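You operate a simulated robot arm through the tools that you are given. There is no shell and no other tool.

You are at the controls of a simulated two-armed robot. One attempt, no reset.

TASK
Mute the receiver, switch it from speakers A to speakers B, then take the mute off.

Only the result counts: the job must be done as asked and must still hold three seconds after the hand-in. Knocking over, shifting, dropping, spilling or breaking anything else fails it.

THE ROBOT
Two 6-joint arms with two-finger grippers on one trunk that stands fixed in place. Base frame: the origin is at the foot of the trunk, x ahead of it, y to its left, z up; the work surface is at about z = 915. Units: mm, rad, N and s.
The left shoulder is at [30, 178, 1013], the right one opposite. With the tool pointing down near the work surface each hand reaches from about 100 to 840 mm from the base axis, measured 20 degrees to its own side. Payload 2.54 kg a hand.
The tool frame of a hand sits at the grasp point between the pads (the TCP): z along the fingers, y along the line on which they close. The tips reach 30 mm beyond it. The gripper opens to 116 mm; its body begins 95 mm behind the TCP.
Orientation is that of the tool frame in the base frame, as a unit quaternion [x, y, z, w]. With the fingers straight down and closing along the base's y, the tool's x points along the base's -x, its y along +y and its z along -z.

THE INTERFACE
- The arms move only by the tool nudge_tool. It takes "left_deltas", "right_deltas" or both (then of equal length, played together; a hand with none holds still); each is text: rows parted by semicolons, each of 7 numbers parted by spaces: the shift along the tool's x, y, z in units of 20 mm (1.0 is 20 mm), then the turn, a rotation vector about the tool's x, y, z in units of 8 degrees (1.0 is 8 degrees), then the opening, from 0 (shut) to 1 (fully open). In form: dx dy dz rx ry rz grip; .... A call has 1 to 20 rows; each row shifts and turns the commanded pose from where the row before left it, along the tool's axes as they then stand. A call with a number of a shift or a turn outside -1 to 1 is refused whole. A row lasts 0.2 s, in which the tool goes at most 50 mm and 0.15 rad; a call with a longer step from one row to the next is refused whole, and so is a gripper value outside its range. A pose out of reach is approached as far as the arm can. The call stops where the force on the tool passes 40 N (or 10 N more than at its start, if that is more) or the arm is blocked; 0.2 s more then pass. Each finger travels about 153 mm/s and halts on what it meets, pressing with about 20 N; the grip force reading is that of the motor and also rises with nothing between the fingers. The clock runs only during rows and for 0.2 s after the last one: add rows that do not move to give the fingers time. It gives the time, the measured TCP pose, the force on the tool (base axes), the opening and the grip force at its end, in the units of the frame above (readings bear some noise), with the torque about the TCP (base axes, N m) and any sound that the robot's microphone picked up.
- Cameras (640 x 400 px; columns grow to the right, rows downward): "scene" is now at [26.6, -51.5, 1732.8]; the picture's right is [-0.66, -0.75, 0.00], its down [-0.58, 0.51, -0.63] and it looks along [0.47, -0.42, -0.78] (base axes); focal length 375 px, centre (320, 200). "left" rides on the left gripper at [69, 15, -122] in its tool frame; the picture's right is [-0.21, 0.98, 0.00], its down [-0.83, -0.18, -0.53] and it looks along [-0.52, -0.11, 0.85] (tool axes); focal length 251 px, centre (320, 200). "right" rides on the right gripper at [69, -15, -122] in its tool frame; the picture's right is [0.21, 0.98, 0.00], its down [-0.83, 0.18, -0.53] and it looks along [-0.52, 0.11, 0.85] (tool axes); focal length 251 px, centre (320, 200). There is no depth. A picture from a camera that has moved, and an enlarged one, comes with that camera's place and axes in the base frame and with its lens.
- camera(camera): a new picture of that camera. No time passes.
- move_column(by): moves the trunk up (or, below 0, down) by that many mm; the arms and the scene camera ride with it, the base frame stays. It gives what a move gives, with no picture.
- head_to(pan, tilt): turns the head with the scene camera to pan (to the left, within 2.496 rad either way) and tilt (down, from -0.506 to 1.204), counted from straight ahead of the robot. It gives what a move gives.
- inspect(camera, box): a new picture of the part [left, top, right, bottom] of that camera's present view, enlarged. No time passes.
- hand_in(): hands the job in; it is judged then, once.

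Places have to be worked out from the pictures, the camera data and where the tool is seen. Open the grippers and draw the arms clear of the work before you hand the job in, unless the task says otherwise.

The tools are called as a command line: name --argument value ..., lists and objects as JSON in quotes. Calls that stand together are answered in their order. nudge_tool: Moves the arms, as the interface text tells. Its arguments: {"type":"object","properties":{"left_deltas":{"type":"string"},"right_deltas":{"type":"string"}},"required":[]} The other tools are called the same way: move_column (by) moves the trunk up or down; head_to (pan, tilt) turns the head that bears the scene camera; camera (camera) takes a picture; inspect (camera, box) takes an enlarged picture of a part of a camera's view; hand_in () hands the job in.

At the start:

```text
t: 0.0
left_tcp_pos: [604.2, -83.0, 1186.6]
left_orientation: [0.0, 1.0, 0.0, 0.0]
left_wrist_force: [-1.3, 0.7, 0.3]
left_ft_torque: [0.01, 0.0, -0.02]
left_opening: 116.1
left_grip_force: 0.0
right_tcp_pos: [283.6, -322.0, 1102.0]
right_orientation: [0.0, 1.0, 0.0, -0.001]
right_wrist_force: [0.2, 0.2, -0.3]
right_ft_torque: [-0.03, 0.0, 0.01]
right_opening: 115.7
right_grip_force: 0.1
trunk travel left (down, up): [-225.0, 315.0]
head pan, tilt (commanded): [-0.721, 0.888]
```

scene: 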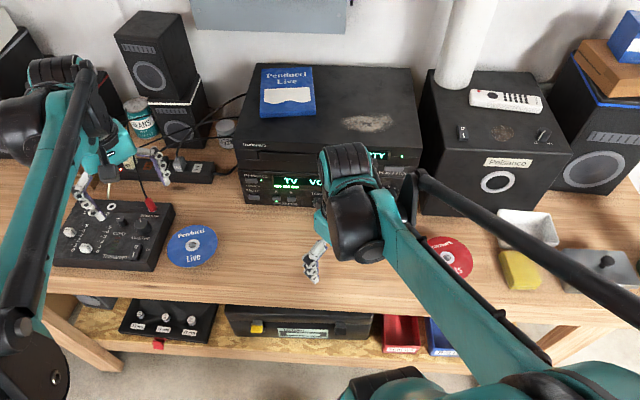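
right: 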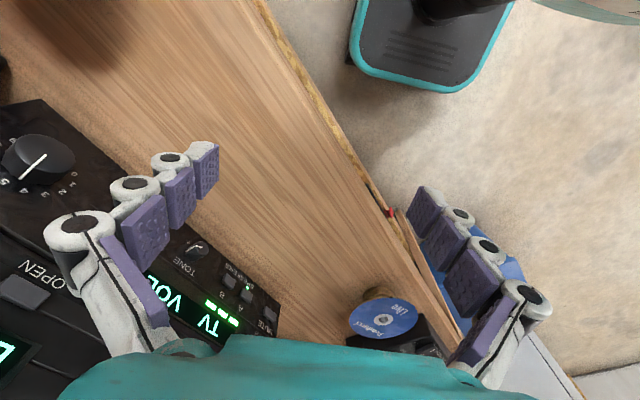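
left: 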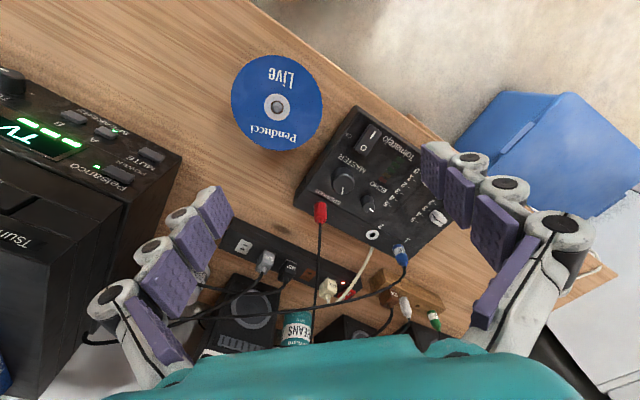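

The first pictures show a receiver at the back of the bench with MUTE and A/B speaker buttons on its front panel. I'll look closer at it with every camera before moving.

inspect --camera "scene" --box '[220, 120, 440, 258]'

inspect --camera "left" --box '[0, 60, 200, 185]'

inspect --camera "right" --box '[140, 220, 300, 350]'

```text
2.90 times, centred on (330, 189) of scene
camera zoom: at [26.6, -51.5, 1732.8], right [-0.66, -0.75, 0.0], down [-0.58, 0.51, -0.63], along [0.47, -0.42, -0.78], focal length 1088 px, centre (291, 232)
```

zoom: 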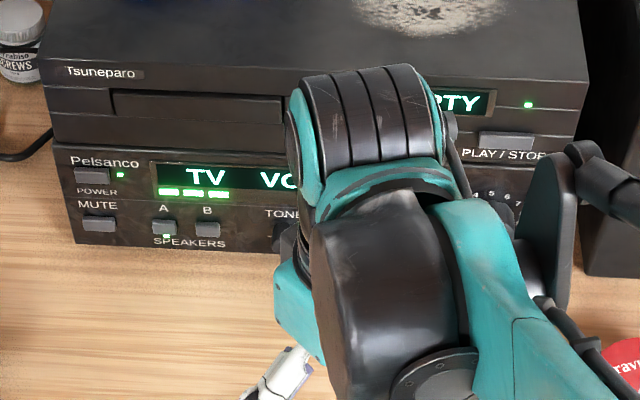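

```text
3.20 times, centred on (100, 122) of left
camera zoom: at [535.5, -68.5, 1308.1], right [0.21, 0.98, 0.0], down [0.83, -0.18, 0.53], along [0.52, -0.11, -0.85], focal length 805 px, centre (1024, 448)
```

zoom: 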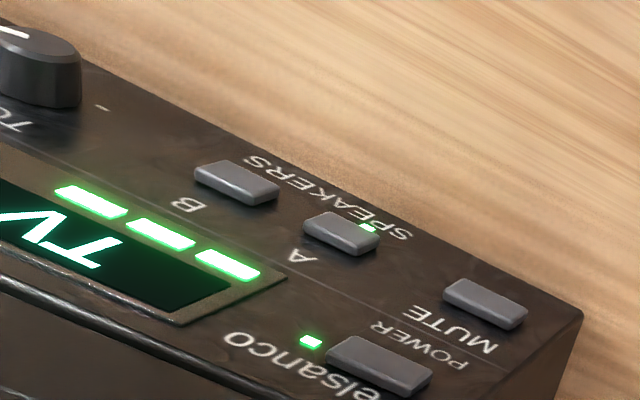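

```text
3.08 times, centred on (220, 285) of right
camera zoom: at [215.8, -337.6, 1225.0], right [-0.21, 0.98, 0.0], down [0.83, 0.18, 0.53], along [0.52, 0.11, -0.85], focal length 774 px, centre (628, -62)
```

zoom: 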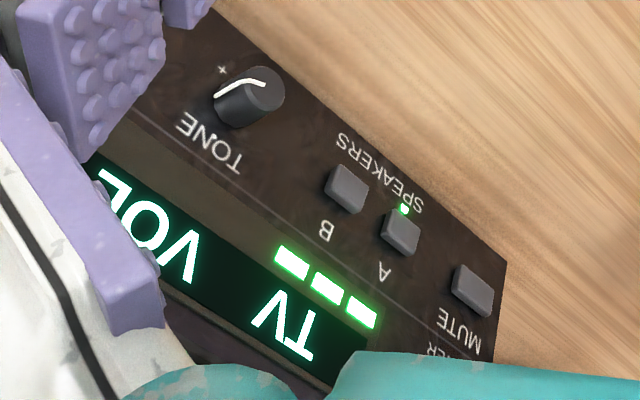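

From the scene and left views I triangulate MUTE ≈ [619,-338,963], A ≈ [577,-381,963] and B ≈ [549,-410,963] on a vertical panel. The panel faces about [-0.71,0.70,0], and lamp A is lit. The left arm lines up with the press direction, so I'll shut its gripper and turn it in place: 45° yaw, then pitch until the fingers point 30° below horizontal towards the panel.

nudge_tool --left_deltas "0 0 0 0 0 0.9375 0.8; 0 0 0 0 0 0.9375 0.5; 0 0 0 0 0 0.9375 0.2; 0 0 0 0 0 0.9375 0; 0 0 0 0 0 0.9375 0; 0 0 0 0 0 0.9375 0; 0 0 0 0 -0.9375 0 0; 0 0 0 0 -0.9375 0 0; 0 0 0 0 -0.9375 0 0; 0 0 0 0 -0.9375 0 0; 0 0 0 0 -0.9375 0 0; 0 0 0 0 -0.9375 0 0; 0 0 0 0 -0.9375 0 0; 0 0 0 0 -0.9375 0 0"

```text
t: 3.0
left_tcp_pos: [604.8, -83.7, 1185.1]
left_orientation: [0.331, 0.8, -0.191, 0.463]
left_wrist_force: [-0.6, 0.2, -0.8]
left_ft_torque: [0.0, 0.0, 0.0]
left_opening: 0.0
left_grip_force: 19.8
right_tcp_pos: [283.7, -322.7, 1102.7]
right_orientation: [0.0, 1.0, 0.0, 0.0]
right_wrist_force: [0.4, 0.3, -0.5]
right_ft_torque: [0.01, 0.05, 0.0]
right_opening: 115.8
right_grip_force: 0.1
trunk travel left (down, up): [-225.0, 315.0]
head pan, tilt (commanded): [-0.721, 0.888]
```

The left hand now points at [0.61,-0.61,-0.50], as planned, and is shut. I'll take pictures to see how the arm and fingers look.

camera --camera "scene"

camera --camera "left"

camera --camera "right"

```text
taken
camera scene: at [26.8, -51.2, 1732.8], right [-0.66, -0.75, 0.0], down [-0.58, 0.51, -0.63], along [0.47, -0.42, -0.78], focal length 375 px, centre (320, 200)
```

scene: 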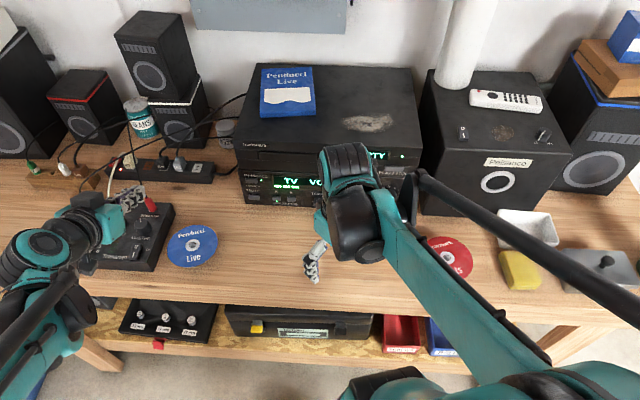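

```text
taken
camera left: at [516.2, 26.2, 1187.1], right [0.77, 0.62, 0.19], down [-0.17, -0.09, 0.98], along [0.62, -0.78, 0.03], focal length 251 px, centre (320, 200)
```

left: 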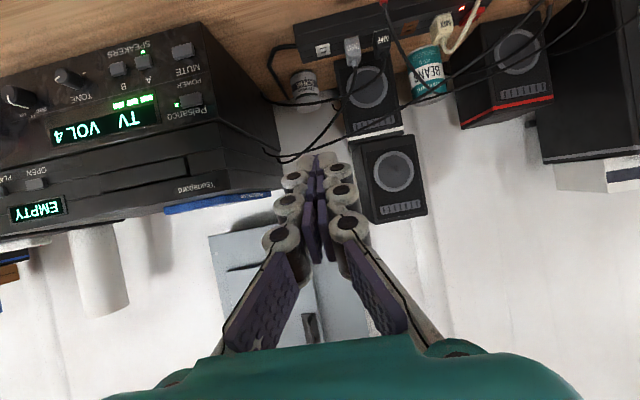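

```text
taken
camera right: at [216.0, -337.4, 1225.1], right [-0.21, 0.98, 0.0], down [0.83, 0.18, 0.53], along [0.52, 0.11, -0.85], focal length 251 px, centre (320, 200)
```

right: 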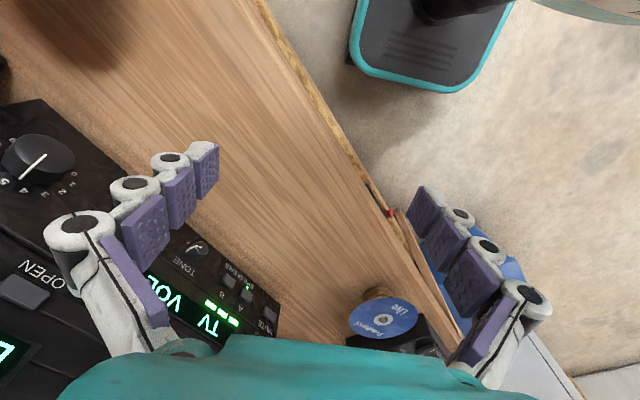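

The shut fingers are centred in the left camera, and its new view puts MUTE at about [618,-338,963], which agrees. The right hand is close to where the left wrist will pass, so I'll draw it back to the right and up a little first.

nudge_tool --right_deltas "0.6 -0.8 -0.4 0 0 0 1; 0.6 -0.8 -0.4 0 0 0 1; 0.6 -0.8 -0.4 0 0 0 1; 0.6 -0.8 -0.4 0 0 0 1; 0.6 -0.8 -0.4 0 0 0 1"

```text
t: 4.2
left_tcp_pos: [605.3, -84.2, 1185.0]
left_orientation: [0.332, 0.8, -0.192, 0.461]
left_wrist_force: [0.6, 0.0, -0.1]
left_ft_torque: [-0.03, 0.02, 0.02]
left_opening: 0.1
left_grip_force: 20.1
right_tcp_pos: [222.7, -403.3, 1142.7]
right_orientation: [-0.001, 1.0, 0.001, 0.0]
right_wrist_force: [-0.1, 0.0, 0.0]
right_ft_torque: [-0.03, -0.02, -0.01]
right_opening: 115.7
right_grip_force: 0.1
trunk travel left (down, up): [-225.0, 315.0]
head pan, tilt (commanded): [-0.721, 0.888]
```

The right hand is at [223,-403,1143], clear of the work. Next I'll bring the left hand to about 80 mm in front of MUTE, with the TCP near [544,-264,978].

nudge_tool --left_deltas "0.687 -0.853 0.881 0 0 0 0; 0.687 -0.853 0.881 0 0 0 0; 0.687 -0.853 0.881 0 0 0 0; 0.687 -0.853 0.881 0 0 0 0; 0.687 -0.853 0.881 0 0 0 0; 0.687 -0.853 0.881 0 0 0 0; 0.687 -0.853 0.881 0 0 0 0; 0.687 -0.853 0.881 0 0 0 0; 0.687 -0.853 0.881 0 0 0 0; 0.687 -0.853 0.881 0 0 0 0"

camera --camera "scene"

camera --camera "left"

```text
t: 6.4
left_tcp_pos: [542.0, -266.0, 977.1]
left_orientation: [0.33, 0.8, -0.191, 0.463]
left_wrist_force: [-0.2, -0.4, 0.1]
left_ft_torque: [-0.01, 0.03, 0.01]
left_opening: 0.0
left_grip_force: 20.0
right_tcp_pos: [225.5, -402.1, 1142.8]
right_orientation: [0.001, 1.0, 0.0, 0.0]
right_wrist_force: [0.2, -0.8, 0.0]
right_ft_torque: [0.01, 0.03, -0.07]
right_opening: 116.2
right_grip_force: 0.0
trunk travel left (down, up): [-225.0, 315.0]
head pan, tilt (commanded): [-0.721, 0.888]
```

```text
taken
camera scene: at [26.9, -52.5, 1732.8], right [-0.66, -0.75, 0.0], down [-0.58, 0.51, -0.63], along [0.47, -0.42, -0.78], focal length 375 px, centre (320, 200)
```

scene: 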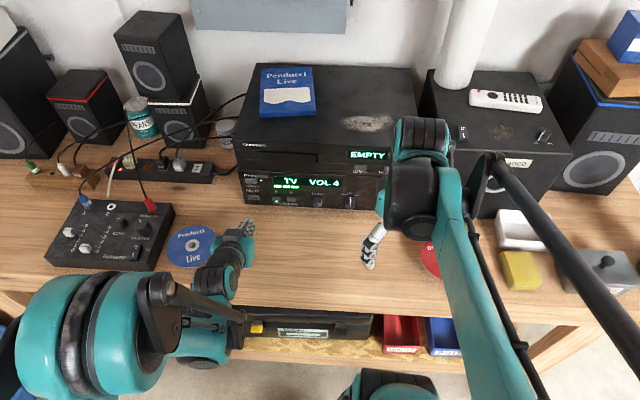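

```text
taken
camera left: at [454.0, -155.2, 979.2], right [0.77, 0.62, 0.19], down [-0.16, -0.09, 0.98], along [0.62, -0.78, 0.03], focal length 251 px, centre (320, 200)
```

left: 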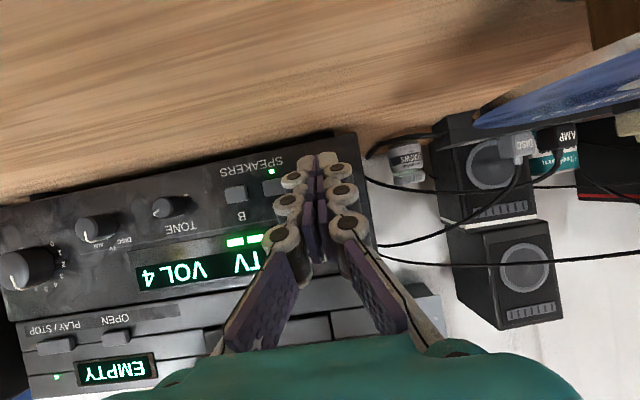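

The fingers sit in front of the panel and the scene camera sees both. I'll zoom in on the scene view to check the fingertip against MUTE and to have a clear picture of the lamps.

inspect --camera "scene" --box '[210, 160, 370, 260]'

inspect --camera "left" --box '[200, 120, 400, 245]'

```text
4.00 times, centred on (290, 210) of scene
camera zoom: at [26.9, -52.5, 1732.8], right [-0.66, -0.75, 0.0], down [-0.58, 0.51, -0.63], along [0.47, -0.42, -0.78], focal length 1501 px, centre (440, 160)
```

zoom: 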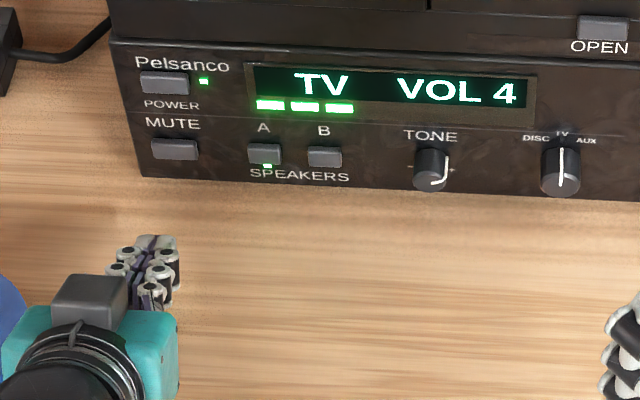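

```text
3.20 times, centred on (300, 182) of left
camera zoom: at [454.0, -155.2, 979.2], right [0.77, 0.62, 0.19], down [-0.16, -0.09, 0.98], along [0.62, -0.78, 0.03], focal length 805 px, centre (384, 256)
```

zoom: 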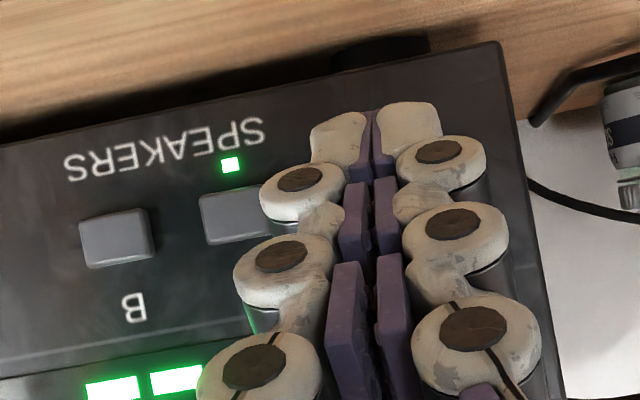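

The fingertip lines up with MUTE to about 1–2 mm sideways. The three bars beside "TV" look like a sound level display, and A's lamp is lit. I'll move 60 mm closer and 9 mm lower, so the leading upper edge of the tilted tip meets the middle of the button.

nudge_tool --left_deltas "-0.278 0.03 0.706 0 0 0 0; -0.278 0.03 0.706 0 0 0 0; -0.278 0.03 0.706 0 0 0 0; -0.278 0.03 0.706 0 0 0 0"

inspect --camera "scene" --box '[230, 170, 310, 220]'

inspect --camera "left" --box '[200, 120, 400, 245]'

```text
t: 7.4
left_tcp_pos: [587.3, -304.1, 969.6]
left_orientation: [0.332, 0.8, -0.192, 0.462]
left_wrist_force: [1.3, 0.8, 0.9]
left_ft_torque: [-0.03, -0.03, 0.0]
left_opening: 0.0
left_grip_force: 20.1
right_tcp_pos: [224.9, -402.8, 1142.1]
right_orientation: [0.0, 1.0, 0.0, -0.001]
right_wrist_force: [-0.1, 1.0, 0.4]
right_ft_torque: [-0.02, 0.01, 0.0]
right_opening: 115.9
right_grip_force: 0.1
trunk travel left (down, up): [-225.0, 315.0]
head pan, tilt (commanded): [-0.721, 0.888]
```

```text
8.00 times, centred on (270, 195) of scene
camera zoom: at [26.9, -51.7, 1732.8], right [-0.66, -0.75, 0.0], down [-0.58, 0.51, -0.63], along [0.47, -0.42, -0.78], focal length 3002 px, centre (720, 240)
```

zoom: 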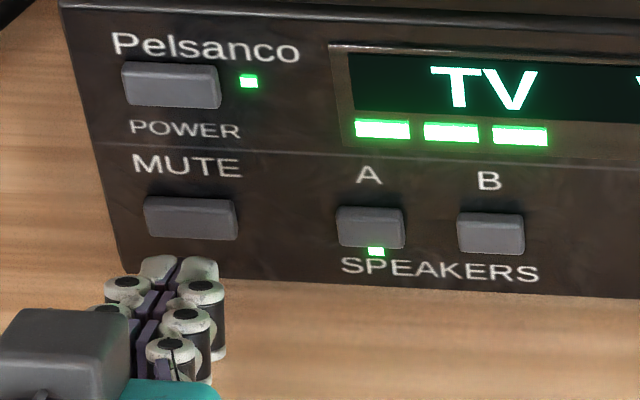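

```text
3.20 times, centred on (300, 182) of left
camera zoom: at [499.2, -194.9, 970.6], right [0.77, 0.61, 0.19], down [-0.16, -0.09, 0.98], along [0.62, -0.78, 0.03], focal length 805 px, centre (384, 256)
```

zoom: 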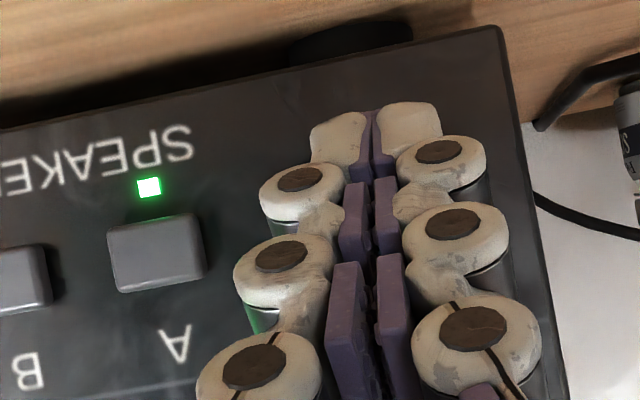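

The tip sits just in front of MUTE, and contact should come after roughly 15 mm. I'll advance 12 mm and then in 1.5 mm steps, watching force and sound.

nudge_tool --left_deltas "-0.15 0 0.26 0 0 0 0; -0.15 0 0.26 0 0 0 0; -0.0375 0 0.065 0 0 0 0; -0.0375 0 0.065 0 0 0 0"

inspect --camera "scene" --box '[230, 170, 310, 220]'

```text
t: 8.4
left_tcp_pos: [598.0, -315.4, 970.0]
left_orientation: [0.332, 0.8, -0.191, 0.462]
left_wrist_force: [-0.7, 1.3, 0.1]
left_ft_torque: [0.02, 0.02, 0.02]
left_opening: 5.9
left_grip_force: 28.8
right_tcp_pos: [224.4, -402.6, 1142.0]
right_orientation: [0.0, 1.0, 0.0, 0.0]
right_wrist_force: [-0.4, 1.0, -0.6]
right_ft_torque: [0.01, 0.0, 0.0]
right_opening: 116.0
right_grip_force: 0.1
trunk travel left (down, up): [-225.0, 315.0]
head pan, tilt (commanded): [-0.721, 0.888]
```

```text
8.00 times, centred on (270, 195) of scene
camera zoom: at [26.5, -51.4, 1732.8], right [-0.66, -0.75, 0.0], down [-0.58, 0.51, -0.63], along [0.47, -0.42, -0.78], focal length 3002 px, centre (720, 240)
```

zoom: 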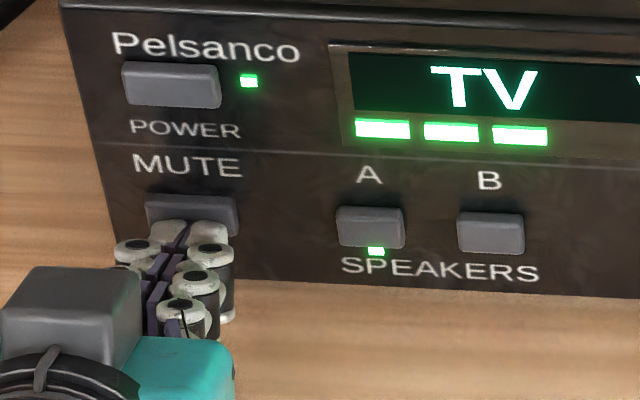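

The tip is now right at the button. The opening reading went to 5.9 mm but the wrist force is still around zero. I'll advance another 2 mm and read again.

nudge_tool --left_deltas "-0.025 0 0.0433 0 0 0 0; -0.025 0 0.0433 0 0 0 0"

inspect --camera "scene" --box '[230, 170, 310, 220]'

inspect --camera "left" --box '[200, 120, 400, 245]'

```text
t: 9.0
left_tcp_pos: [599.6, -316.7, 971.0]
left_orientation: [0.331, 0.8, -0.191, 0.462]
left_wrist_force: [-2.8, 0.6, -0.8]
left_ft_torque: [0.0, 0.03, -0.04]
left_opening: 6.0
left_grip_force: 28.4
right_tcp_pos: [224.4, -402.8, 1143.1]
right_orientation: [0.0, 1.0, 0.0, -0.001]
right_wrist_force: [-0.3, 0.1, -0.7]
right_ft_torque: [0.0, -0.01, -0.01]
right_opening: 116.2
right_grip_force: 0.1
trunk travel left (down, up): [-225.0, 315.0]
head pan, tilt (commanded): [-0.721, 0.888]
heard: click
```

```text
8.00 times, centred on (270, 195) of scene
camera zoom: at [26.3, -51.4, 1732.8], right [-0.66, -0.75, 0.0], down [-0.58, 0.51, -0.63], along [0.47, -0.42, -0.78], focal length 3002 px, centre (720, 240)
```

zoom: 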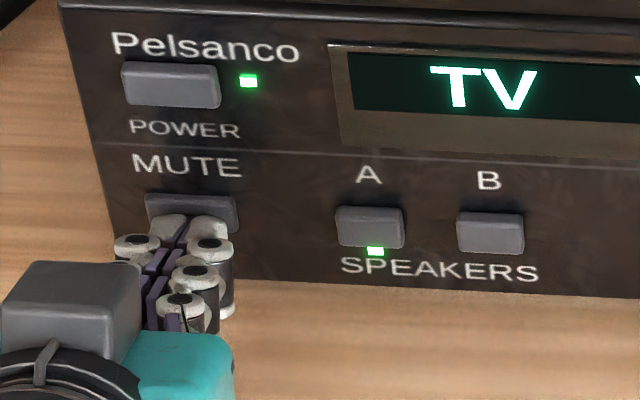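

```text
3.20 times, centred on (300, 182) of left
camera zoom: at [510.4, -206.7, 971.8], right [0.77, 0.61, 0.19], down [-0.16, -0.09, 0.98], along [0.62, -0.78, 0.03], focal length 805 px, centre (384, 256)
```

zoom: 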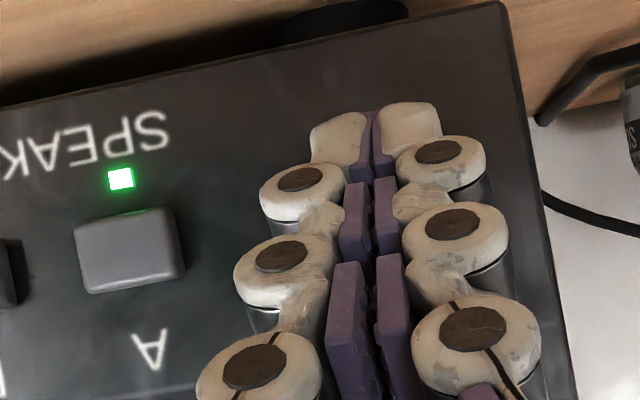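

A click was heard and the level bars went dark, so mute is on, with the A lamp still lit. I'll back straight off 30 mm and check that the state holds.

nudge_tool --left_deltas "0.375 0 -0.65 0 0 0 0; 0.375 0 -0.65 0 0 0 0"

inspect --camera "scene" --box '[230, 170, 310, 220]'

```text
t: 9.6
left_tcp_pos: [578.1, -294.2, 970.6]
left_orientation: [0.33, 0.801, -0.19, 0.462]
left_wrist_force: [0.2, 0.7, 0.4]
left_ft_torque: [0.01, -0.01, -0.06]
left_opening: 0.2
left_grip_force: 28.7
right_tcp_pos: [223.8, -402.5, 1142.5]
right_orientation: [0.0, 1.0, -0.001, 0.0]
right_wrist_force: [0.4, -0.6, 0.2]
right_ft_torque: [0.0, 0.01, 0.03]
right_opening: 116.2
right_grip_force: 0.0
trunk travel left (down, up): [-225.0, 315.0]
head pan, tilt (commanded): [-0.721, 0.888]
```

```text
8.00 times, centred on (270, 195) of scene
camera zoom: at [26.4, -51.3, 1732.8], right [-0.66, -0.75, 0.0], down [-0.58, 0.51, -0.63], along [0.47, -0.42, -0.78], focal length 3002 px, centre (720, 240)
```

zoom: 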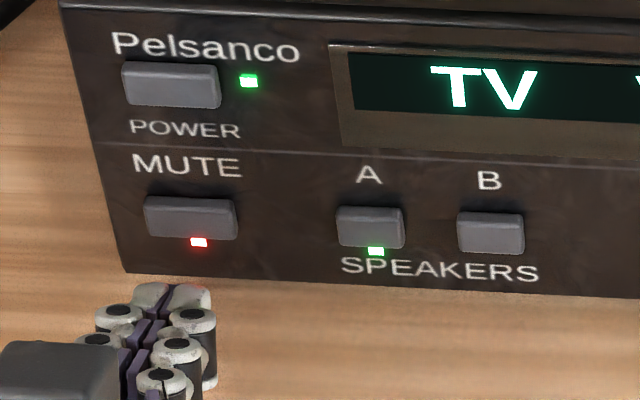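

The red MUTE lamp is on. Now I'll slide 100 mm sideways along the panel, still 30 mm clear of it, to stand in front of B.

nudge_tool --left_deltas "0 -1 0 0 0 0 0; 0 -1 0 0 0 0 0; 0 -1 0 0 0 0 0; 0 -1 0 0 0 0 0; 0 -1 0 0 0 0 0"

inspect --camera "scene" --box '[230, 170, 310, 220]'

inspect --camera "left" --box '[200, 120, 400, 245]'

```text
t: 10.8
left_tcp_pos: [507.7, -366.6, 970.0]
left_orientation: [0.331, 0.8, -0.191, 0.462]
left_wrist_force: [-0.8, 0.6, 0.2]
left_ft_torque: [-0.03, 0.01, 0.0]
left_opening: 0.1
left_grip_force: 28.8
right_tcp_pos: [224.0, -402.5, 1143.0]
right_orientation: [-0.001, 1.0, -0.001, 0.0]
right_wrist_force: [0.6, -0.5, -0.1]
right_ft_torque: [0.02, -0.02, 0.01]
right_opening: 115.8
right_grip_force: 0.0
trunk travel left (down, up): [-225.0, 315.0]
head pan, tilt (commanded): [-0.721, 0.888]
```

```text
8.00 times, centred on (270, 195) of scene
camera zoom: at [26.0, -52.1, 1732.8], right [-0.66, -0.75, 0.0], down [-0.58, 0.51, -0.63], along [0.47, -0.42, -0.78], focal length 3002 px, centre (720, 240)
```

zoom: 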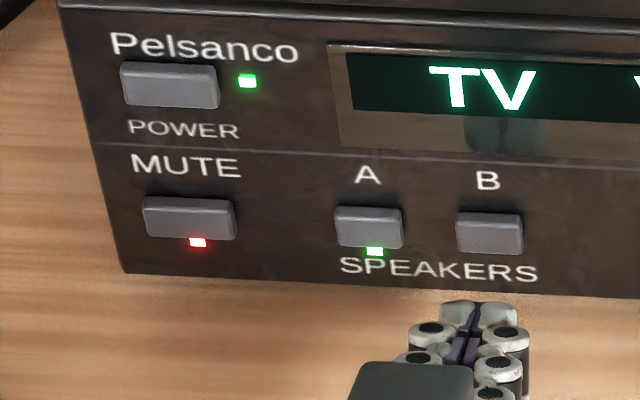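

```text
3.20 times, centred on (300, 182) of left
camera zoom: at [419.3, -256.4, 971.5], right [0.77, 0.62, 0.19], down [-0.16, -0.09, 0.98], along [0.62, -0.78, 0.03], focal length 805 px, centre (384, 256)
```

zoom: 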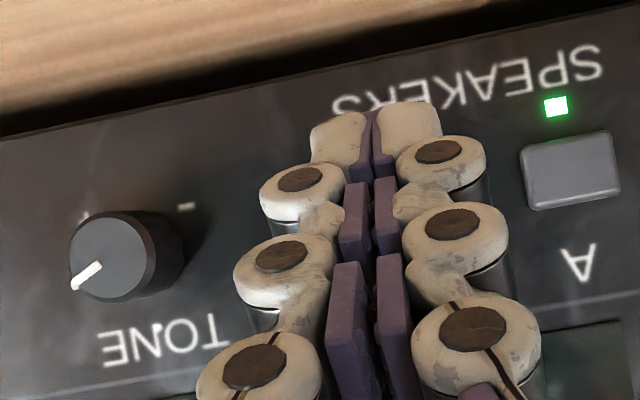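

The tip points at the centre of B (tip projected x ≈ 489, B ≈ 490). I'll advance 26 mm, just short of where the press happened on MUTE.

nudge_tool --left_deltas "-0.2167 0 0.3753 0 0 0 0; -0.2167 0 0.3753 0 0 0 0; -0.2167 0 0.3753 0 0 0 0"

inspect --camera "scene" --box '[230, 170, 310, 220]'

```text
t: 11.6
left_tcp_pos: [525.5, -385.0, 971.1]
left_orientation: [0.332, 0.8, -0.191, 0.462]
left_wrist_force: [0.0, 0.4, 0.2]
left_ft_torque: [0.03, 0.04, 0.03]
left_opening: 6.1
left_grip_force: 29.0
right_tcp_pos: [225.0, -401.7, 1142.7]
right_orientation: [0.0, 1.0, 0.001, 0.001]
right_wrist_force: [0.8, -0.1, 0.2]
right_ft_torque: [0.0, 0.0, 0.02]
right_opening: 116.2
right_grip_force: 0.1
trunk travel left (down, up): [-225.0, 315.0]
head pan, tilt (commanded): [-0.721, 0.888]
```

```text
8.00 times, centred on (270, 195) of scene
camera zoom: at [26.6, -51.8, 1732.8], right [-0.66, -0.75, 0.0], down [-0.58, 0.51, -0.63], along [0.47, -0.42, -0.78], focal length 3002 px, centre (720, 240)
```

zoom: 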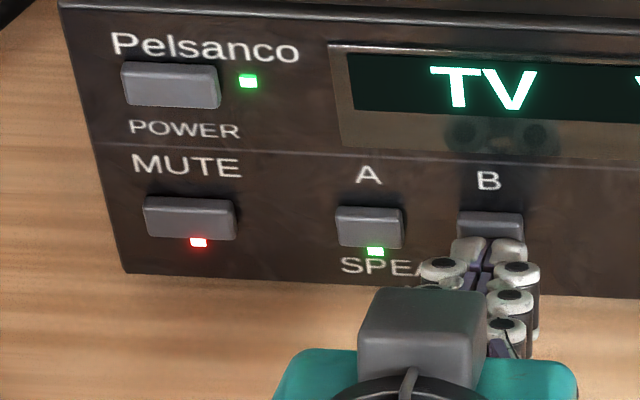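

The fingertips now touch B and have spread to about 6 mm, the same as just before the MUTE click. I'll press on in 1 mm steps.

nudge_tool --left_deltas "-0.025 0 0.0433 0 0 0 0; -0.025 0 0.0433 0 0 0 0"

inspect --camera "scene" --box '[230, 170, 310, 220]'

```text
t: 12.2
left_tcp_pos: [526.5, -385.9, 971.6]
left_orientation: [0.331, 0.8, -0.191, 0.462]
left_wrist_force: [-1.2, 0.7, -0.4]
left_ft_torque: [0.02, 0.02, 0.0]
left_opening: 6.0
left_grip_force: 28.8
right_tcp_pos: [223.8, -402.1, 1142.9]
right_orientation: [0.0, 1.0, 0.0, 0.0]
right_wrist_force: [0.5, -0.6, 0.4]
right_ft_torque: [-0.03, 0.02, 0.04]
right_opening: 115.9
right_grip_force: 0.1
trunk travel left (down, up): [-225.0, 315.0]
head pan, tilt (commanded): [-0.721, 0.888]
```

```text
8.00 times, centred on (270, 195) of scene
camera zoom: at [26.4, -51.4, 1732.8], right [-0.66, -0.75, 0.0], down [-0.58, 0.51, -0.63], along [0.47, -0.42, -0.78], focal length 3002 px, centre (720, 240)
```

zoom: 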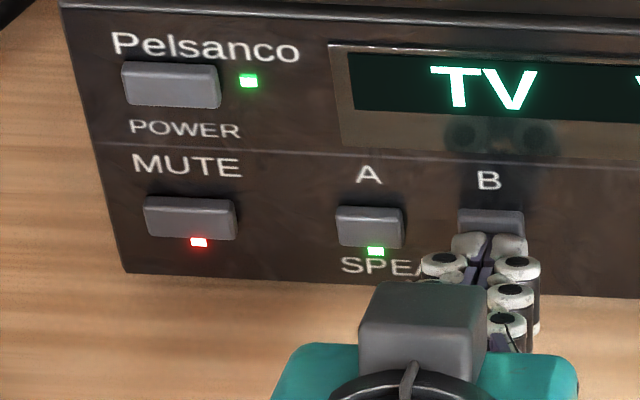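

There is no click yet, and the TCP is still about 2–3 mm short of the depth at which MUTE clicked. I'll go on 2 mm more.

nudge_tool --left_deltas "-0.025 0 0.0433 0 0 0 0; -0.025 0 0.0433 0 0 0 0"

inspect --camera "scene" --box '[230, 170, 310, 220]'

```text
t: 12.8
left_tcp_pos: [528.6, -387.1, 970.4]
left_orientation: [0.331, 0.8, -0.191, 0.462]
left_wrist_force: [-1.6, 0.9, -0.3]
left_ft_torque: [0.0, 0.01, 0.0]
left_opening: 5.9
left_grip_force: 28.7
right_tcp_pos: [224.7, -402.8, 1142.7]
right_orientation: [0.0, 1.0, 0.0, 0.0]
right_wrist_force: [-0.1, -0.7, 0.3]
right_ft_torque: [0.02, 0.0, 0.03]
right_opening: 116.1
right_grip_force: 0.0
trunk travel left (down, up): [-225.0, 315.0]
head pan, tilt (commanded): [-0.721, 0.888]
heard: click
```

```text
8.00 times, centred on (270, 195) of scene
camera zoom: at [26.4, -51.3, 1732.8], right [-0.66, -0.75, 0.0], down [-0.58, 0.51, -0.63], along [0.47, -0.42, -0.78], focal length 3002 px, centre (720, 240)
```

zoom: 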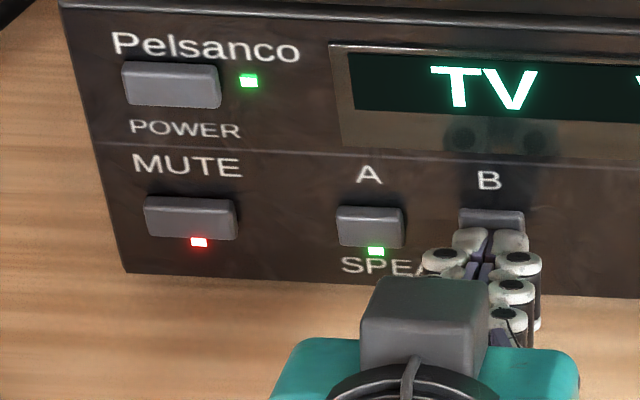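

A click was heard while A's lamp stayed lit, so B probably toggles on its own. I'll back off 30 mm to see the lamps without the fingers in the way.

nudge_tool --left_deltas "0.375 0 -0.65 0 0 0 0; 0.375 0 -0.65 0 0 0 0"

inspect --camera "scene" --box '[230, 170, 310, 220]'

```text
t: 13.4
left_tcp_pos: [506.3, -366.9, 970.6]
left_orientation: [0.331, 0.8, -0.192, 0.462]
left_wrist_force: [0.6, -0.5, 0.0]
left_ft_torque: [0.02, 0.03, 0.0]
left_opening: 0.0
left_grip_force: 29.3
right_tcp_pos: [224.5, -401.8, 1143.2]
right_orientation: [0.001, 1.0, 0.0, 0.0]
right_wrist_force: [-0.4, 0.8, -1.1]
right_ft_torque: [0.01, 0.0, 0.01]
right_opening: 116.0
right_grip_force: 0.0
trunk travel left (down, up): [-225.0, 315.0]
head pan, tilt (commanded): [-0.721, 0.888]
```

```text
8.00 times, centred on (270, 195) of scene
camera zoom: at [26.3, -51.4, 1732.8], right [-0.66, -0.75, 0.0], down [-0.58, 0.51, -0.63], along [0.47, -0.42, -0.78], focal length 3002 px, centre (720, 240)
```

zoom: 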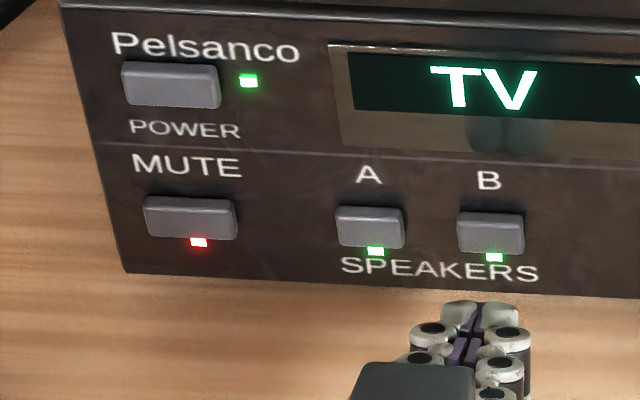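

Both A and B lamps are lit, so the buttons are independent toggles and A must be switched off by itself. I'll slide 40 mm back along the panel to A, still muted.

nudge_tool --left_deltas "0 1 0 0 0 0 0; 0 1 0 0 0 0 0"

inspect --camera "scene" --box '[230, 170, 310, 220]'

```text
t: 14.0
left_tcp_pos: [537.7, -339.2, 971.2]
left_orientation: [0.331, 0.8, -0.192, 0.462]
left_wrist_force: [-0.3, 0.2, -0.5]
left_ft_torque: [-0.04, 0.0, 0.0]
left_opening: 0.0
left_grip_force: 28.8
right_tcp_pos: [223.6, -401.5, 1142.3]
right_orientation: [0.0, 1.0, 0.0, 0.001]
right_wrist_force: [0.0, 1.1, 0.0]
right_ft_torque: [-0.01, 0.0, 0.01]
right_opening: 116.2
right_grip_force: 0.1
trunk travel left (down, up): [-225.0, 315.0]
head pan, tilt (commanded): [-0.721, 0.888]
```

```text
8.00 times, centred on (270, 195) of scene
camera zoom: at [26.9, -51.4, 1732.8], right [-0.66, -0.75, 0.0], down [-0.58, 0.51, -0.63], along [0.47, -0.42, -0.78], focal length 3002 px, centre (720, 240)
```

zoom: 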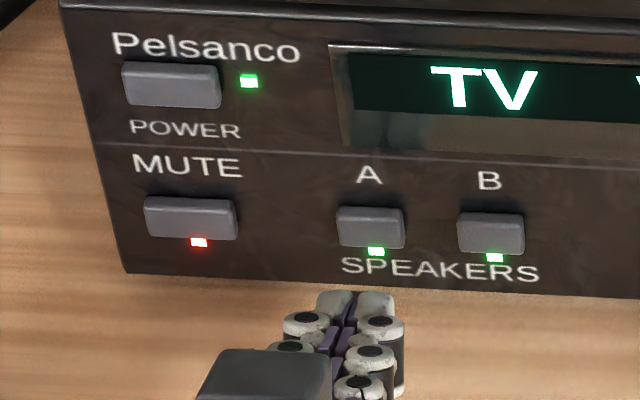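

The tip projects onto the centre of A (x ≈ 369 against 370). I'll advance 27 mm and check for contact.

nudge_tool --left_deltas "-0.225 0 0.3897 0 0 0 0; -0.225 0 0.3897 0 0 0 0; -0.225 0 0.3897 0 0 0 0"

inspect --camera "scene" --box '[230, 170, 310, 220]'

```text
t: 14.8
left_tcp_pos: [554.8, -357.7, 971.0]
left_orientation: [0.33, 0.801, -0.19, 0.462]
left_wrist_force: [-0.2, 0.9, -0.2]
left_ft_torque: [0.0, 0.0, 0.02]
left_opening: 5.9
left_grip_force: 28.5
right_tcp_pos: [225.8, -402.2, 1142.5]
right_orientation: [0.0, 1.0, 0.0, 0.0]
right_wrist_force: [-0.1, 0.1, 0.0]
right_ft_torque: [0.02, -0.01, 0.02]
right_opening: 116.0
right_grip_force: 0.1
trunk travel left (down, up): [-225.0, 315.0]
head pan, tilt (commanded): [-0.721, 0.888]
```

```text
8.00 times, centred on (270, 195) of scene
camera zoom: at [26.7, -51.6, 1732.8], right [-0.66, -0.75, 0.0], down [-0.58, 0.51, -0.63], along [0.47, -0.42, -0.78], focal length 3002 px, centre (720, 240)
```

zoom: 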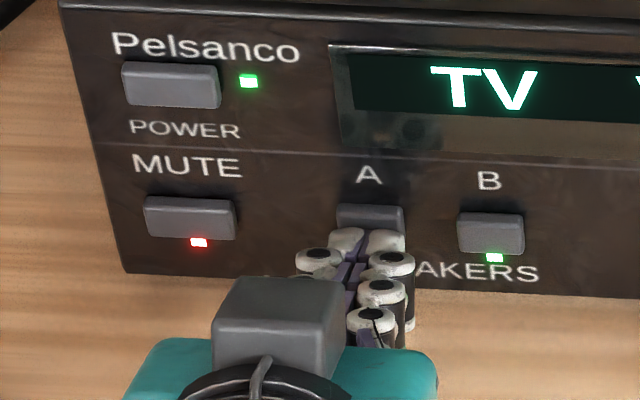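

The fingertips are resting on A. I'll press on 2 mm in 1 mm steps, listening for the click.

nudge_tool --left_deltas "-0.025 0 0.0433 0 0 0 0; -0.025 0 0.0433 0 0 0 0"

```text
t: 15.4
left_tcp_pos: [556.3, -358.6, 970.7]
left_orientation: [0.331, 0.8, -0.191, 0.462]
left_wrist_force: [-0.6, 1.5, -0.8]
left_ft_torque: [0.0, -0.04, 0.04]
left_opening: 6.0
left_grip_force: 28.5
right_tcp_pos: [224.0, -402.3, 1142.7]
right_orientation: [0.001, 1.0, 0.0, 0.0]
right_wrist_force: [-0.4, 0.6, 0.1]
right_ft_torque: [-0.02, 0.05, 0.0]
right_opening: 115.8
right_grip_force: 0.1
trunk travel left (down, up): [-225.0, 315.0]
head pan, tilt (commanded): [-0.721, 0.888]
heard: click
```

A click was heard. I'll back off 30 mm and look at the lamps.

nudge_tool --left_deltas "0.375 0 -0.65 0 0 0 0; 0.375 0 -0.65 0 0 0 0"

inspect --camera "scene" --box '[230, 170, 310, 220]'

```text
t: 16.0
left_tcp_pos: [534.4, -338.1, 971.2]
left_orientation: [0.332, 0.8, -0.191, 0.461]
left_wrist_force: [0.7, -0.1, 0.3]
left_ft_torque: [0.01, -0.01, 0.02]
left_opening: 0.1
left_grip_force: 28.4
right_tcp_pos: [225.5, -402.9, 1143.1]
right_orientation: [0.0, 1.0, 0.0, 0.0]
right_wrist_force: [0.0, -0.2, 0.1]
right_ft_torque: [0.06, 0.0, -0.02]
right_opening: 115.9
right_grip_force: 0.0
trunk travel left (down, up): [-225.0, 315.0]
head pan, tilt (commanded): [-0.721, 0.888]
```

```text
8.00 times, centred on (270, 195) of scene
camera zoom: at [26.5, -51.4, 1732.8], right [-0.66, -0.75, 0.0], down [-0.58, 0.51, -0.63], along [0.47, -0.42, -0.78], focal length 3002 px, centre (720, 240)
```

zoom: 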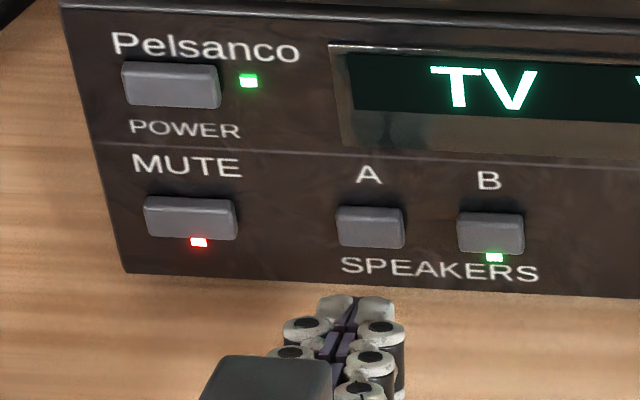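

A is now off, B is on and mute is still red. I'll slide 60 mm along the panel back to MUTE.

nudge_tool --left_deltas "0 1 0 0 0 0 0; 0 1 0 0 0 0 0; 0 1 0 0 0 0 0"

inspect --camera "scene" --box '[230, 170, 310, 220]'

```text
t: 16.8
left_tcp_pos: [577.7, -293.5, 970.2]
left_orientation: [0.331, 0.801, -0.191, 0.462]
left_wrist_force: [-0.2, 0.7, -0.1]
left_ft_torque: [-0.03, 0.03, -0.02]
left_opening: 0.0
left_grip_force: 28.9
right_tcp_pos: [224.9, -402.5, 1142.8]
right_orientation: [-0.001, 1.0, 0.0, 0.0]
right_wrist_force: [0.3, 0.3, -0.8]
right_ft_torque: [0.0, -0.01, 0.0]
right_opening: 116.0
right_grip_force: 0.1
trunk travel left (down, up): [-225.0, 315.0]
head pan, tilt (commanded): [-0.721, 0.888]
```

```text
8.00 times, centred on (270, 195) of scene
camera zoom: at [27.3, -50.7, 1732.8], right [-0.66, -0.75, 0.0], down [-0.58, 0.51, -0.63], along [0.47, -0.42, -0.78], focal length 3002 px, centre (720, 240)
```

zoom: 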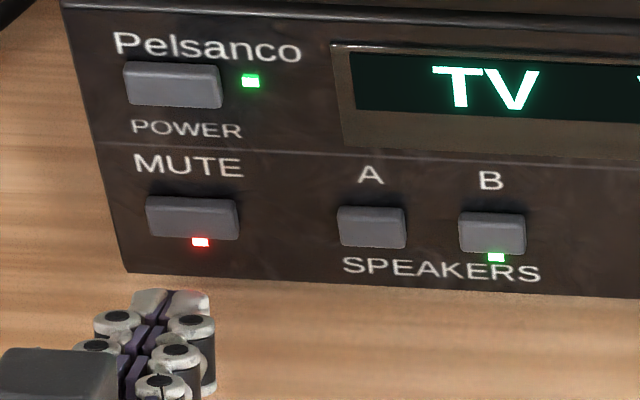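

The tip is back where it stood before the first MUTE press, with lamp B lit and MUTE red. I'll advance 28 mm to contact, then press the last few millimetres in small steps.

nudge_tool --left_deltas "-0.2333 0 0.4041 0 0 0 0; -0.2333 0 0.4041 0 0 0 0; -0.2333 0 0.4041 0 0 0 0"

inspect --camera "scene" --box '[230, 170, 310, 220]'

```text
t: 17.6
left_tcp_pos: [597.6, -314.1, 970.4]
left_orientation: [0.331, 0.8, -0.191, 0.462]
left_wrist_force: [0.7, 0.4, 0.2]
left_ft_torque: [0.0, 0.04, 0.01]
left_opening: 5.9
left_grip_force: 28.8
right_tcp_pos: [224.7, -402.7, 1143.1]
right_orientation: [0.0, 1.0, 0.0, 0.0]
right_wrist_force: [0.3, 0.1, 0.4]
right_ft_torque: [-0.01, -0.02, -0.02]
right_opening: 116.2
right_grip_force: 0.0
trunk travel left (down, up): [-225.0, 315.0]
head pan, tilt (commanded): [-0.721, 0.888]
```

```text
8.00 times, centred on (270, 195) of scene
camera zoom: at [26.8, -51.6, 1732.8], right [-0.66, -0.75, 0.0], down [-0.58, 0.51, -0.63], along [0.47, -0.42, -0.78], focal length 3002 px, centre (720, 240)
```

zoom: 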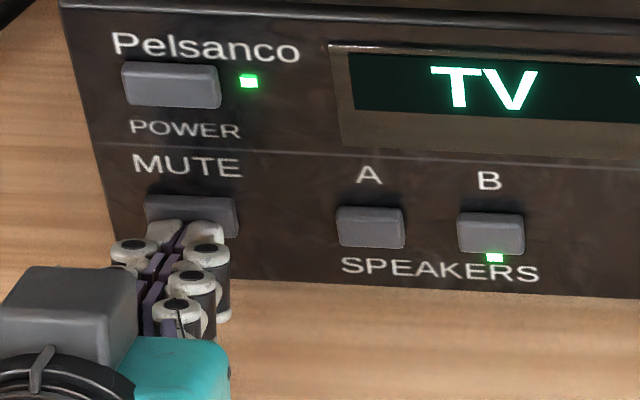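

The fingertips are on MUTE and there has been no click yet. I'll press 2 mm more in 1 mm steps.

nudge_tool --left_deltas "-0.025 0 0.0433 0 0 0 0; -0.025 0 0.0433 0 0 0 0"

inspect --camera "scene" --box '[230, 170, 310, 220]'

```text
t: 18.2
left_tcp_pos: [598.2, -316.1, 972.6]
left_orientation: [0.331, 0.8, -0.191, 0.462]
left_wrist_force: [-0.4, 2.5, 1.1]
left_ft_torque: [0.03, -0.02, -0.02]
left_opening: 5.9
left_grip_force: 28.5
right_tcp_pos: [224.8, -402.1, 1142.6]
right_orientation: [0.001, 1.0, 0.001, 0.001]
right_wrist_force: [-0.6, -0.2, 0.3]
right_ft_torque: [0.01, -0.02, -0.03]
right_opening: 116.3
right_grip_force: 0.0
trunk travel left (down, up): [-225.0, 315.0]
head pan, tilt (commanded): [-0.721, 0.888]
heard: click
```

```text
8.00 times, centred on (270, 195) of scene
camera zoom: at [26.4, -51.2, 1732.8], right [-0.66, -0.75, 0.0], down [-0.58, 0.51, -0.63], along [0.47, -0.42, -0.78], focal length 3002 px, centre (720, 240)
```

zoom: 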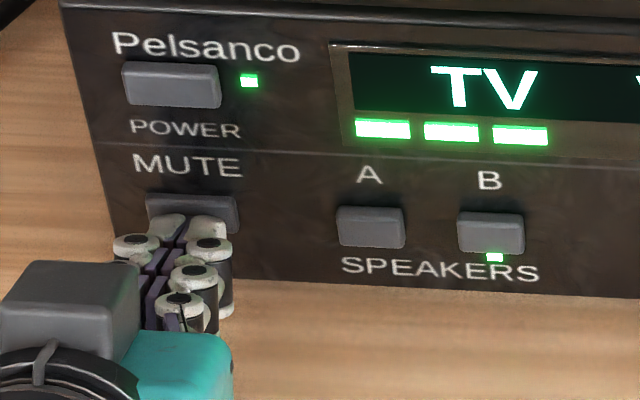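

The click was heard and the level bars are lit again, so the mute is off. I'll back straight off 80 mm and check the lamps.

nudge_tool --left_deltas "0.5 0 -0.866 0 0 0 0; 0.5 0 -0.866 0 0 0 0; 0.5 0 -0.866 0 0 0 0; 0.5 0 -0.866 0 0 0 0"

inspect --camera "scene" --box '[230, 170, 310, 220]'

```text
t: 19.2
left_tcp_pos: [542.4, -259.0, 970.1]
left_orientation: [0.331, 0.8, -0.191, 0.463]
left_wrist_force: [-0.3, -0.1, 0.3]
left_ft_torque: [0.01, 0.02, -0.01]
left_opening: 0.1
left_grip_force: 28.9
right_tcp_pos: [224.2, -402.7, 1142.4]
right_orientation: [0.0, 1.0, 0.0, 0.0]
right_wrist_force: [0.6, 0.3, -0.3]
right_ft_torque: [-0.02, -0.03, 0.02]
right_opening: 116.0
right_grip_force: 0.0
trunk travel left (down, up): [-225.0, 315.0]
head pan, tilt (commanded): [-0.721, 0.888]
```

```text
8.00 times, centred on (270, 195) of scene
camera zoom: at [26.2, -51.2, 1732.8], right [-0.66, -0.75, 0.0], down [-0.58, 0.51, -0.63], along [0.47, -0.42, -0.78], focal length 3002 px, centre (720, 240)
```

zoom: 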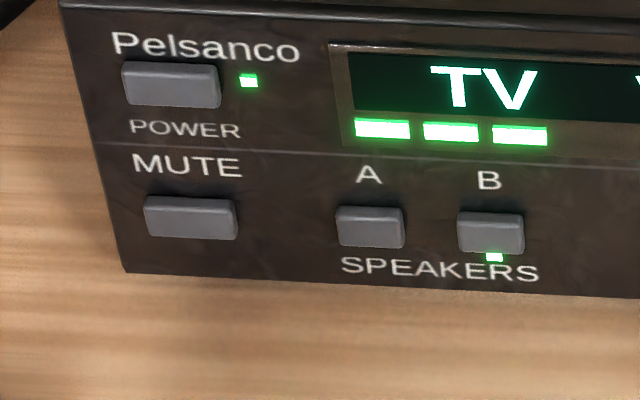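

MUTE's lamp is out, A is off, B is lit and the level bars show sound. I'll draw the left arm clear along the path it came, up and away, and then open its gripper.

nudge_tool --left_deltas "-0.687 0.853 -0.881 0 0 0 0; -0.687 0.853 -0.881 0 0 0 0; -0.687 0.853 -0.881 0 0 0 0; -0.687 0.853 -0.881 0 0 0 0; -0.687 0.853 -0.881 0 0 0 0; -0.687 0.853 -0.881 0 0 0 0; -0.687 0.853 -0.881 0 0 0 0; -0.687 0.853 -0.881 0 0 0 0; -0.687 0.853 -0.881 0 0 0 0; -0.687 0.853 -0.881 0 0 0 0; 0 0 0 0 0 0 0.3; 0 0 0 0 0 0 0.6; 0 0 0 0 0 0 1; 0 0 0 0 0 0 1; 0 0 0 0 0 0 1"

camera --camera "scene"

inspect --camera "scene" --box '[230, 160, 390, 260]'

```text
t: 22.4
left_tcp_pos: [604.0, -79.4, 1175.2]
left_orientation: [0.331, 0.8, -0.191, 0.462]
left_wrist_force: [-1.0, 0.5, -0.7]
left_ft_torque: [0.03, 0.01, 0.03]
left_opening: 115.9
left_grip_force: 0.0
right_tcp_pos: [225.2, -402.7, 1141.4]
right_orientation: [0.001, 1.0, 0.0, 0.0]
right_wrist_force: [-0.3, 1.5, -0.1]
right_ft_torque: [-0.05, -0.01, 0.02]
right_opening: 116.1
right_grip_force: 0.2
trunk travel left (down, up): [-225.0, 315.0]
head pan, tilt (commanded): [-0.721, 0.888]
```

```text
taken
camera scene: at [26.6, -51.5, 1732.8], right [-0.66, -0.75, 0.0], down [-0.58, 0.51, -0.63], along [0.47, -0.42, -0.78], focal length 375 px, centre (320, 200)
```

scene: 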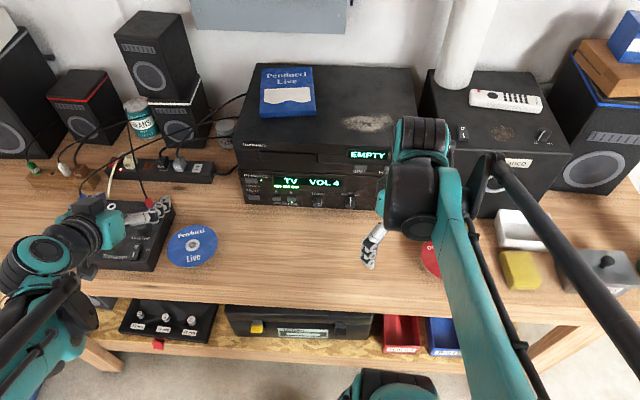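

```text
4.00 times, centred on (310, 210) of scene
camera zoom: at [26.6, -51.5, 1732.8], right [-0.66, -0.75, 0.0], down [-0.58, 0.51, -0.63], along [0.47, -0.42, -0.78], focal length 1501 px, centre (360, 160)
```

zoom: 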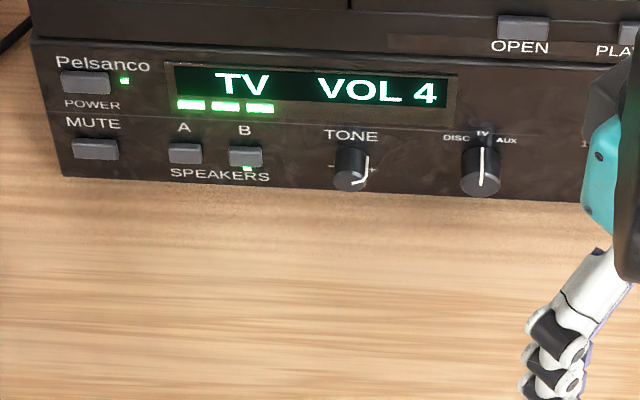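

The receiver shows TV at VOL 4 with sound bars, A off, B on and mute off. The receiver is where it was, nothing else on the bench looks disturbed, both grippers are open, and the arms are clear. I'll hand in.

hand_in

```text
The job is handed in.
```

I muted the receiver, switched it from speakers A to speakers B, then took the mute off, and handed the job in. No verdict has come back yet.

- **Mute on:** the first press gave a click, the level bars went dark and the red MUTE lamp lit.
- **Speakers:** A and B turned out to be separate on/off buttons. While still muted I pressed B on, then A off.
- **Mute off:** a second press put the MUTE lamp out and brought the level bars back.

In the last picture, B is lit, A and MUTE are dark, and the display still reads TV, VOL 4. The receiver had not moved, and nothing else on the bench looked disturbed. Both grippers are open and the arms are clear.
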